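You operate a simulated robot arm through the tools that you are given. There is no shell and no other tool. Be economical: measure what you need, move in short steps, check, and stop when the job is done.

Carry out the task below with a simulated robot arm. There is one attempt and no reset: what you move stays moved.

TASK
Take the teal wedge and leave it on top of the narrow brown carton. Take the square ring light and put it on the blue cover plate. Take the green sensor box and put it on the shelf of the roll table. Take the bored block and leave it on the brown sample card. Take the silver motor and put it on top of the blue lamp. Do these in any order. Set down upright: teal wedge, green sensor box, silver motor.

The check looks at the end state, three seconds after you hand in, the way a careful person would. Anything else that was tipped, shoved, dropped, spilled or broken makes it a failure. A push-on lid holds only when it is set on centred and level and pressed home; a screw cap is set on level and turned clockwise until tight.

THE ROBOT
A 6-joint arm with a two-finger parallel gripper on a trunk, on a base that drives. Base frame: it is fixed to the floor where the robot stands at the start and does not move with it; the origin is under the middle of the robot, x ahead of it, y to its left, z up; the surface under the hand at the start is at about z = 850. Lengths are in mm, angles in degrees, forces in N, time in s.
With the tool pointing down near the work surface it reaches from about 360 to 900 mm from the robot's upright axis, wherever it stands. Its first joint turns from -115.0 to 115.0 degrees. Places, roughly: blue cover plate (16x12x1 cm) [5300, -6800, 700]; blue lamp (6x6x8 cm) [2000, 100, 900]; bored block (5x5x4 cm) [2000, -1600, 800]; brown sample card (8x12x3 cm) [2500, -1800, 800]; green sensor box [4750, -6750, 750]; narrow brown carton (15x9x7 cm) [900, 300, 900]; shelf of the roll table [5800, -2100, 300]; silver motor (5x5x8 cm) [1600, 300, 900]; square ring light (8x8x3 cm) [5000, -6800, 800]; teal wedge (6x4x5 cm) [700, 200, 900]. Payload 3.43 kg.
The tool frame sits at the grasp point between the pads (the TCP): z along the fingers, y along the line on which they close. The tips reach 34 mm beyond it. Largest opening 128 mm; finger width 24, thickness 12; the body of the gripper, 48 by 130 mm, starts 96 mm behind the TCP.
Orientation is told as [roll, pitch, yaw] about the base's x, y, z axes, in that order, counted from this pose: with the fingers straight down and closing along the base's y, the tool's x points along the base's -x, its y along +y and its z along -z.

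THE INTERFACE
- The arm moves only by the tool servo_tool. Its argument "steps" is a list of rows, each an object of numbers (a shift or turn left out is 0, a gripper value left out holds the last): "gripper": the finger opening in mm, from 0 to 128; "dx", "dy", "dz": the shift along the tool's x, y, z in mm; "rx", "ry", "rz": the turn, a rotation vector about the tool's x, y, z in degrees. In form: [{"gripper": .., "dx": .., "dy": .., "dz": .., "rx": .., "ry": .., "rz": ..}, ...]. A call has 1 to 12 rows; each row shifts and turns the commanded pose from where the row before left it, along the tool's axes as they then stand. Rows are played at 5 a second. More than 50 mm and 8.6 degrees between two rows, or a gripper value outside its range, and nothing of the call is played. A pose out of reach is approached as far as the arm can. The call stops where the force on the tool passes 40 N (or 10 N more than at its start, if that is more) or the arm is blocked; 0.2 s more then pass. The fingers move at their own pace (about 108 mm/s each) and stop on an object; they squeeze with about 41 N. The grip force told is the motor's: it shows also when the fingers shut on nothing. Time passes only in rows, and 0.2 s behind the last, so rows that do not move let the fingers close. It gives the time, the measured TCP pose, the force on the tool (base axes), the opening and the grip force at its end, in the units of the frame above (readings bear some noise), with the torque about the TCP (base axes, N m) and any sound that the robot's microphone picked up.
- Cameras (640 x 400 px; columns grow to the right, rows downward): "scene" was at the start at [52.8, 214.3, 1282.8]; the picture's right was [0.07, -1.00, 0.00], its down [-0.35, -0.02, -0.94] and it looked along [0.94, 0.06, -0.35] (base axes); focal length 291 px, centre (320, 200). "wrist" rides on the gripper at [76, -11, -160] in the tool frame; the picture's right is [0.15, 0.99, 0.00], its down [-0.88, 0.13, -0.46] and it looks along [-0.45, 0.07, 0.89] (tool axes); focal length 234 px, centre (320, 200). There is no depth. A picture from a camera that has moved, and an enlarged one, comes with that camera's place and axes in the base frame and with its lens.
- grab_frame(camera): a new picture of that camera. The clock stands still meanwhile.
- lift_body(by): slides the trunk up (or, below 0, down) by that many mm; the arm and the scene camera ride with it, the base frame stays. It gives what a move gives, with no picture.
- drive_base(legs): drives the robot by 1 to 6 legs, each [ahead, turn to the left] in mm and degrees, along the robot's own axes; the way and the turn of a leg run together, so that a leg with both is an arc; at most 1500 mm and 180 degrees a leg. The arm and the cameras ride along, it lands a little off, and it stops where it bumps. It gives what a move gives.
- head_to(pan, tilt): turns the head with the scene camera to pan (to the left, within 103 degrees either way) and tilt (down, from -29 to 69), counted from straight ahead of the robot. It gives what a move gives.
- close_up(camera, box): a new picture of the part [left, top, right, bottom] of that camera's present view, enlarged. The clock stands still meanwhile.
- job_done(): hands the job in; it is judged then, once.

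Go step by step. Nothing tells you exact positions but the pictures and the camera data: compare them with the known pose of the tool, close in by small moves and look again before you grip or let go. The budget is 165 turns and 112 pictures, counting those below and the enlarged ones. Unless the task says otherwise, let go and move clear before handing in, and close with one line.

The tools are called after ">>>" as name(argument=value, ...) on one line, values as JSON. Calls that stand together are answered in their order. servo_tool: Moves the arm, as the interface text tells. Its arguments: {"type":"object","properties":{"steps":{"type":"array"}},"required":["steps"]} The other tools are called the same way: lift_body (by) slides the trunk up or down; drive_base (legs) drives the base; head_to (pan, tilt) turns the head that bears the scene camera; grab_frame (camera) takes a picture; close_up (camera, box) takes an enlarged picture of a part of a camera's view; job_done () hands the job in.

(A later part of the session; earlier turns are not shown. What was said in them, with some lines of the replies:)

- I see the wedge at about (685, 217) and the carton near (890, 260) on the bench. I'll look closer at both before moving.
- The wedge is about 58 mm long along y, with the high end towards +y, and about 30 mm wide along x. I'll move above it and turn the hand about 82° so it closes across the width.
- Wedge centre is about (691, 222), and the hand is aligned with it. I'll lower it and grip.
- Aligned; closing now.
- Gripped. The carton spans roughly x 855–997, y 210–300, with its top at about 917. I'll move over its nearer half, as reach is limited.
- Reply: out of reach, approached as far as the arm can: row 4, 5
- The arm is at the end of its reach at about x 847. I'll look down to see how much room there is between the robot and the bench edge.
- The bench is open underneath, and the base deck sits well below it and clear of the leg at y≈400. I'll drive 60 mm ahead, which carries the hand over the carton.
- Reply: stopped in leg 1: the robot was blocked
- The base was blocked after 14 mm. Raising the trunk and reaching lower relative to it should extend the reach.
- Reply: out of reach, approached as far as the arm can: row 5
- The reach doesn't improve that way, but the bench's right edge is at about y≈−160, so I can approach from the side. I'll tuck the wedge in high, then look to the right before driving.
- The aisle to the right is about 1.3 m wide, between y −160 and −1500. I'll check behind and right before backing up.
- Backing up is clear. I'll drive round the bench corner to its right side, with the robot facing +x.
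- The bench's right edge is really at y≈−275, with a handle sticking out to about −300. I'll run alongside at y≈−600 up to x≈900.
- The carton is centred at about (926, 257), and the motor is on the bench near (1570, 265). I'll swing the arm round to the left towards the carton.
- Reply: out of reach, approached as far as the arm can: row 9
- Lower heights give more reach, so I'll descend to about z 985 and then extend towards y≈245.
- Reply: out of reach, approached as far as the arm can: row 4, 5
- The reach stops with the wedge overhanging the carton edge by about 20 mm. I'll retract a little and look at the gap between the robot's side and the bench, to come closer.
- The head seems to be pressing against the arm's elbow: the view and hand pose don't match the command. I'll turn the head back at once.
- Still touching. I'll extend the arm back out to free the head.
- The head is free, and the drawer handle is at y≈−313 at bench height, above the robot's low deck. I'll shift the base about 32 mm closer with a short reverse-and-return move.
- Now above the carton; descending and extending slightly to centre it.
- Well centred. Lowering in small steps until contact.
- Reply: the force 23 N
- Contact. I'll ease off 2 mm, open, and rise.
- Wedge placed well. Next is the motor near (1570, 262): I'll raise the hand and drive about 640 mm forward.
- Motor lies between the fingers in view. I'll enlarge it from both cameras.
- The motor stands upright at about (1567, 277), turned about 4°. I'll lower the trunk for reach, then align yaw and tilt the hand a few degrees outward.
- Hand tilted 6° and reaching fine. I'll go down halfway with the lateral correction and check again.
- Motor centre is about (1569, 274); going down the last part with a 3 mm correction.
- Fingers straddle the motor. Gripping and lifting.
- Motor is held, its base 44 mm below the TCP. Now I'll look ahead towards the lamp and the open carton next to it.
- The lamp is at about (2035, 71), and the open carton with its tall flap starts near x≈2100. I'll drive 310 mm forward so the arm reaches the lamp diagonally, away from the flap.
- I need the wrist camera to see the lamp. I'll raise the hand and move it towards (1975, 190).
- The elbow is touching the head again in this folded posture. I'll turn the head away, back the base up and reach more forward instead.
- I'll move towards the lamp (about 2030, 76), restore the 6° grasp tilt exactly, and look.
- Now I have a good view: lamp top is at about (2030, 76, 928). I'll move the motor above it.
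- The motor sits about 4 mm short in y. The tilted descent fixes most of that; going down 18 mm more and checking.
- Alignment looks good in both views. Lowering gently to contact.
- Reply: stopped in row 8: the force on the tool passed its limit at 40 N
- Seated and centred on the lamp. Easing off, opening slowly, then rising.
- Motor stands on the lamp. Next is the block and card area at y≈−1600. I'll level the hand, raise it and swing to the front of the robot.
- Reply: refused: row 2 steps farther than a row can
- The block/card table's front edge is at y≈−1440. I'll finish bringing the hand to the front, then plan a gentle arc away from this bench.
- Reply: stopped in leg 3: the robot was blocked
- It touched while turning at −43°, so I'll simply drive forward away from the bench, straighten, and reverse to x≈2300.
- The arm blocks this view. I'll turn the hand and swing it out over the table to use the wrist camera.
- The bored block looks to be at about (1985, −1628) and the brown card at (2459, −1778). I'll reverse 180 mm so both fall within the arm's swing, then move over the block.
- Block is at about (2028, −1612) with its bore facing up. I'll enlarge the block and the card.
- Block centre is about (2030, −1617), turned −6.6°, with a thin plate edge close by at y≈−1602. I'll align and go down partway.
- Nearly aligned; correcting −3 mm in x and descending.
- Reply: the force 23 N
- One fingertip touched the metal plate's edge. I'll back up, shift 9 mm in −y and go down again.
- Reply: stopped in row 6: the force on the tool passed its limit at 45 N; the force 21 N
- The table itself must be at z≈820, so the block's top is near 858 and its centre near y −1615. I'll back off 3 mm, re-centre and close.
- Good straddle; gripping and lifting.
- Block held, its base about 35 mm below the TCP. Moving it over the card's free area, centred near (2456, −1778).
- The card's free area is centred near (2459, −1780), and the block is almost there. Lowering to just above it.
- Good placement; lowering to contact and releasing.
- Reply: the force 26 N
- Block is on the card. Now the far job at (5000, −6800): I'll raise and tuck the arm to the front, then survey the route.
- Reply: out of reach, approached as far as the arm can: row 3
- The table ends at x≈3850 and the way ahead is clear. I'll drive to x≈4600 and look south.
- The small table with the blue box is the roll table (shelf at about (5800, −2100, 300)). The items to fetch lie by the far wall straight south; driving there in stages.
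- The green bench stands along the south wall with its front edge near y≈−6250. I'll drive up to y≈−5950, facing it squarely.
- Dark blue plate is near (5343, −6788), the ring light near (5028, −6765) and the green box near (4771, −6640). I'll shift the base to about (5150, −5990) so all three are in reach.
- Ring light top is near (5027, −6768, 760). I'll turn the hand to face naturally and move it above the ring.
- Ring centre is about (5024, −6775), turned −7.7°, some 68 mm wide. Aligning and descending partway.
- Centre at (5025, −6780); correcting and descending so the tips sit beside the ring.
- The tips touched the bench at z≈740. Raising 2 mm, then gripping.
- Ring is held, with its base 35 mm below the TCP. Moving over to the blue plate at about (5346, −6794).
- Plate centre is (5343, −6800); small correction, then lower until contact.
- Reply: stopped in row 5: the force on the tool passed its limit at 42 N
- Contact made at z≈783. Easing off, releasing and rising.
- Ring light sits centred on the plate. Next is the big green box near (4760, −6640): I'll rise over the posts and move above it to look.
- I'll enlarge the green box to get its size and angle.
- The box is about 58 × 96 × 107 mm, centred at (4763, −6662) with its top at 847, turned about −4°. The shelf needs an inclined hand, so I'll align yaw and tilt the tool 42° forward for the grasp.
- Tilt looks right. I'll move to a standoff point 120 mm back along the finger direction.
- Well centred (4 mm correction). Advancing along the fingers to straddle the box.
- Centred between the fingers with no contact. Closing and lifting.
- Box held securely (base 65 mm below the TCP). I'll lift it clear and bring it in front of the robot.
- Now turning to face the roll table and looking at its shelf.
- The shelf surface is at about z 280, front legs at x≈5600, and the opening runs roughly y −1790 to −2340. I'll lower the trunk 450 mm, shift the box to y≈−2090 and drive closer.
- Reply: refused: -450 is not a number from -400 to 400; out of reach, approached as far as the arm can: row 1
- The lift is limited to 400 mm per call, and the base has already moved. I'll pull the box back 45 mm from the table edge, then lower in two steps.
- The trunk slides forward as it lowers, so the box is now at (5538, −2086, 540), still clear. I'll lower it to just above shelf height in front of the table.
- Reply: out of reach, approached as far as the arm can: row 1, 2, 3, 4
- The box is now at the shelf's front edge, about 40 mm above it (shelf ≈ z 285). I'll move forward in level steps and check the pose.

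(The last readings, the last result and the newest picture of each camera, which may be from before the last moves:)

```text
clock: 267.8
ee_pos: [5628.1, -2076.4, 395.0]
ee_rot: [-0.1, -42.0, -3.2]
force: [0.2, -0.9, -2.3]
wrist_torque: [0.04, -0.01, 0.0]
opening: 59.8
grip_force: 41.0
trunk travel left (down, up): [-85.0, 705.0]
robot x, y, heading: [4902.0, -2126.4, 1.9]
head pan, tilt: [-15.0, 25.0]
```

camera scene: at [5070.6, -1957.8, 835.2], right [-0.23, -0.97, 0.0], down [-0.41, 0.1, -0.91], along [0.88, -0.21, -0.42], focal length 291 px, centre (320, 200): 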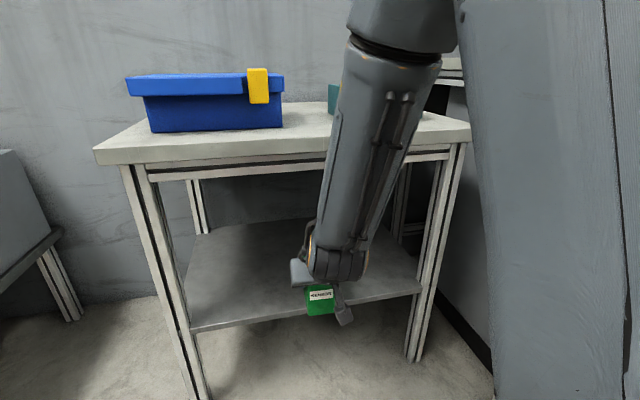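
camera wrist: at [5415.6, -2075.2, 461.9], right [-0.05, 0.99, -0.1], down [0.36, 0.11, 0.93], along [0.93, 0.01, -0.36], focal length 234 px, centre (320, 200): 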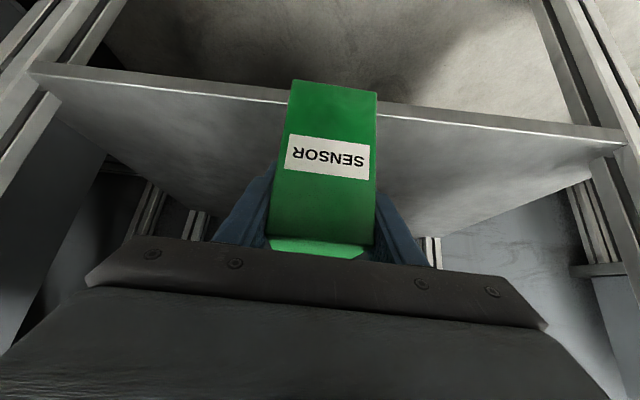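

>>> servo_tool(steps=[{"dx": -20.4, "dz": 18.4}, {"dx": -20.4, "dz": 18.4}, {}])

>>> grab_frame(camera="wrist")

>>> grab_frame(camera="scene")

```text
clock: 268.6
ee_pos: [5684.3, -2078.5, 394.9]
ee_rot: [-0.2, -41.9, -3.2]
force: [0.5, -0.3, -3.0]
wrist_torque: [-0.01, 0.0, 0.01]
opening: 59.9
grip_force: 41.3
trunk travel left (down, up): [-85.0, 705.0]
robot x, y, heading: [4905.6, -2131.8, 1.5]
head pan, tilt: [-15.0, 25.0]
```

```text
13 pictures are left
camera wrist: at [5521.3, -2080.8, 463.2], right [-0.05, 0.99, -0.1], down [0.36, 0.11, 0.93], along [0.93, 0.01, -0.36], focal length 234 px, centre (320, 200)
```

wrist: 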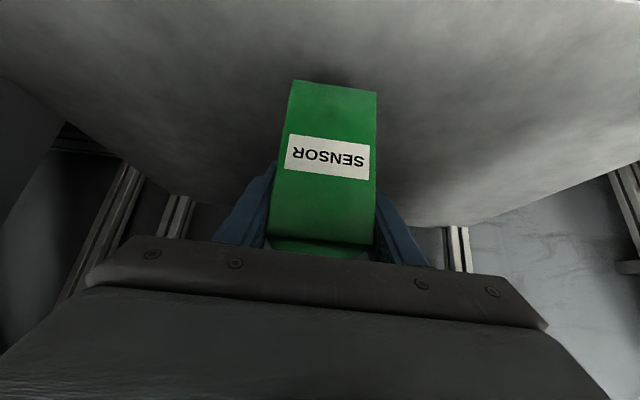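

```text
12 pictures are left
camera scene: at [5070.7, -1957.8, 835.1], right [-0.23, -0.97, 0.0], down [-0.41, 0.1, -0.91], along [0.88, -0.21, -0.42], focal length 291 px, centre (320, 200)
```

scene: 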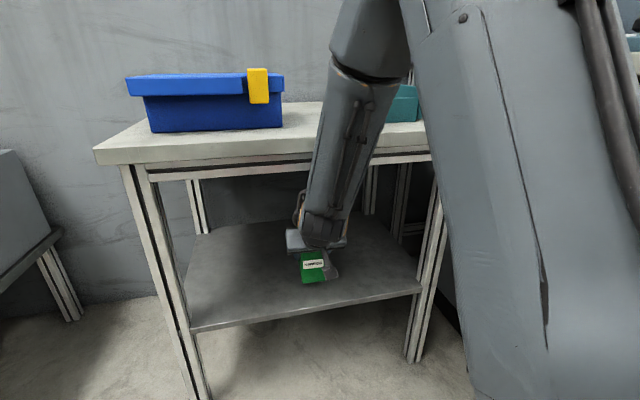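

The box is over the shelf, fully inside the edge. Lowering vertically in small steps.

>>> servo_tool(steps=[{"dx": 10, "dz": 11.1, "ry": -0.4}, {"dx": 8, "dz": 8.9}, {"dx": 5, "dz": 5.6}, {"dx": 2, "dz": 2.2}, {"dx": 1.4, "dz": 1.5}, {"dx": 1.4, "dz": 1.5}, {}])

>>> grab_frame(camera="wrist")

```text
clock: 269.7
ee_pos: [5685.9, -2080.1, 362.2]
ee_rot: [-0.2, -43.0, -3.2]
force: [-2.8, -0.4, 16.0]
wrist_torque: [-0.04, 0.98, 0.0]
opening: 59.6
grip_force: 41.4
trunk travel left (down, up): [-85.0, 705.0]
robot x, y, heading: [4899.4, -2133.5, 1.7]
head pan, tilt: [-15.0, 25.0]
stopped in row 5: the force on the tool passed its limit at 44 N (the readings are from after the stop); the commanded pose is now the measured one
```

```text
11 pictures are left
camera wrist: at [5521.8, -2081.6, 427.3], right [-0.05, 0.99, -0.1], down [0.34, 0.11, 0.93], along [0.94, 0.01, -0.34], focal length 234 px, centre (320, 200)
```

wrist: 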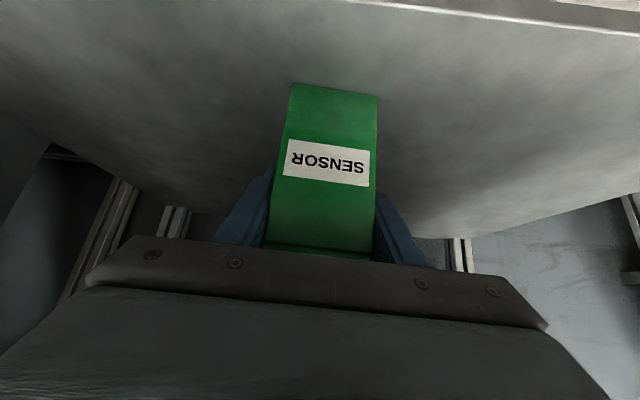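

It touched down at z≈362, so the shelf is at ≈297. I'll level by half a degree, open gently and back out along the fingers.

>>> servo_tool(steps=[{"ry": 0.6}, {}, {"gripper": 63}, {"gripper": 70}, {"gripper": 80}, {"gripper": 88}, {}])

>>> servo_tool(steps=[{"dz": -15}, {"dz": -25}, {"dz": -30}, {"dz": -30}, {"dz": -30}, {}])

>>> grab_frame(camera="wrist")

```text
clock: 271.3
ee_pos: [5684.8, -2079.9, 361.6]
ee_rot: [-0.1, -42.1, -3.3]
force: [-0.2, -0.1, 0.6]
wrist_torque: [0.03, -0.01, 0.0]
opening: 88.5
grip_force: 0.0
trunk travel left (down, up): [-85.0, 705.0]
robot x, y, heading: [4907.2, -2128.8, 1.5]
head pan, tilt: [-15.0, 25.0]
```

```text
clock: 272.7
ee_pos: [5597.3, -2074.0, 458.6]
ee_rot: [-0.1, -42.1, -3.3]
force: [-0.1, 0.2, 0.4]
wrist_torque: [0.07, -0.02, -0.02]
opening: 88.3
grip_force: 0.1
trunk travel left (down, up): [-85.0, 705.0]
robot x, y, heading: [4906.3, -2135.5, 2.0]
head pan, tilt: [-15.0, 25.0]
```

```text
10 pictures are left
camera wrist: at [5435.0, -2076.2, 525.6], right [-0.05, 0.99, -0.1], down [0.35, 0.11, 0.93], along [0.93, 0.01, -0.36], focal length 234 px, centre (320, 200)
```

wrist: 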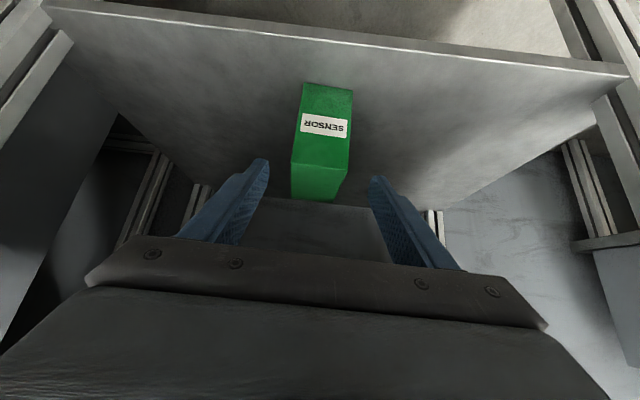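

The sensor box stands upright on the shelf. I'll drive the robot back to be fully clear and take one last look.

>>> drive_base(legs=[[-350, 0]])

>>> grab_frame(camera="scene")

```text
clock: 274.9
ee_pos: [5246.0, -2080.7, 459.1]
ee_rot: [-0.1, -42.1, -2.9]
force: [0.1, -0.2, 0.3]
wrist_torque: [0.0, 0.02, 0.03]
opening: 88.0
grip_force: 0.1
trunk travel left (down, up): [-85.0, 705.0]
robot x, y, heading: [4552.2, -2144.1, 2.1]
head pan, tilt: [-15.0, 25.0]
```

```text
9 pictures are left
camera scene: at [4717.3, -1967.5, 835.1], right [-0.23, -0.97, 0.0], down [-0.41, 0.1, -0.91], along [0.88, -0.2, -0.42], focal length 291 px, centre (320, 200)
```

scene: 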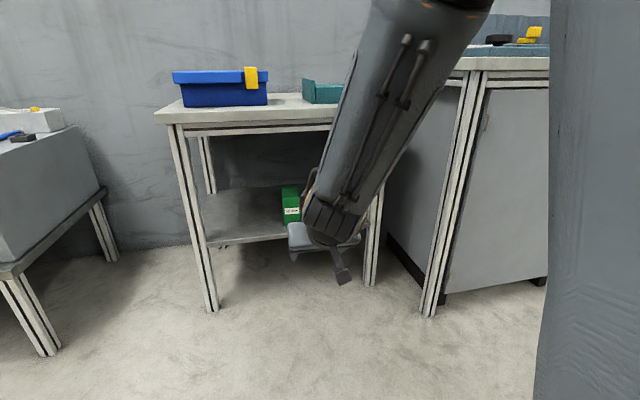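

All five items are in place, and the robot is clear of everything. Handing in.

>>> job_done()

```text
The job is handed in.
```

I placed all five items and handed the job in: the wedge on the carton, the ring light on the blue cover plate, the sensor box on the roll-table shelf, the bored block on the brown card, and the motor on the lamp. The wedge, sensor box and motor looked upright when I let go; the base was stopped by contact twice near the first bench, and I saw nothing there disturbed.
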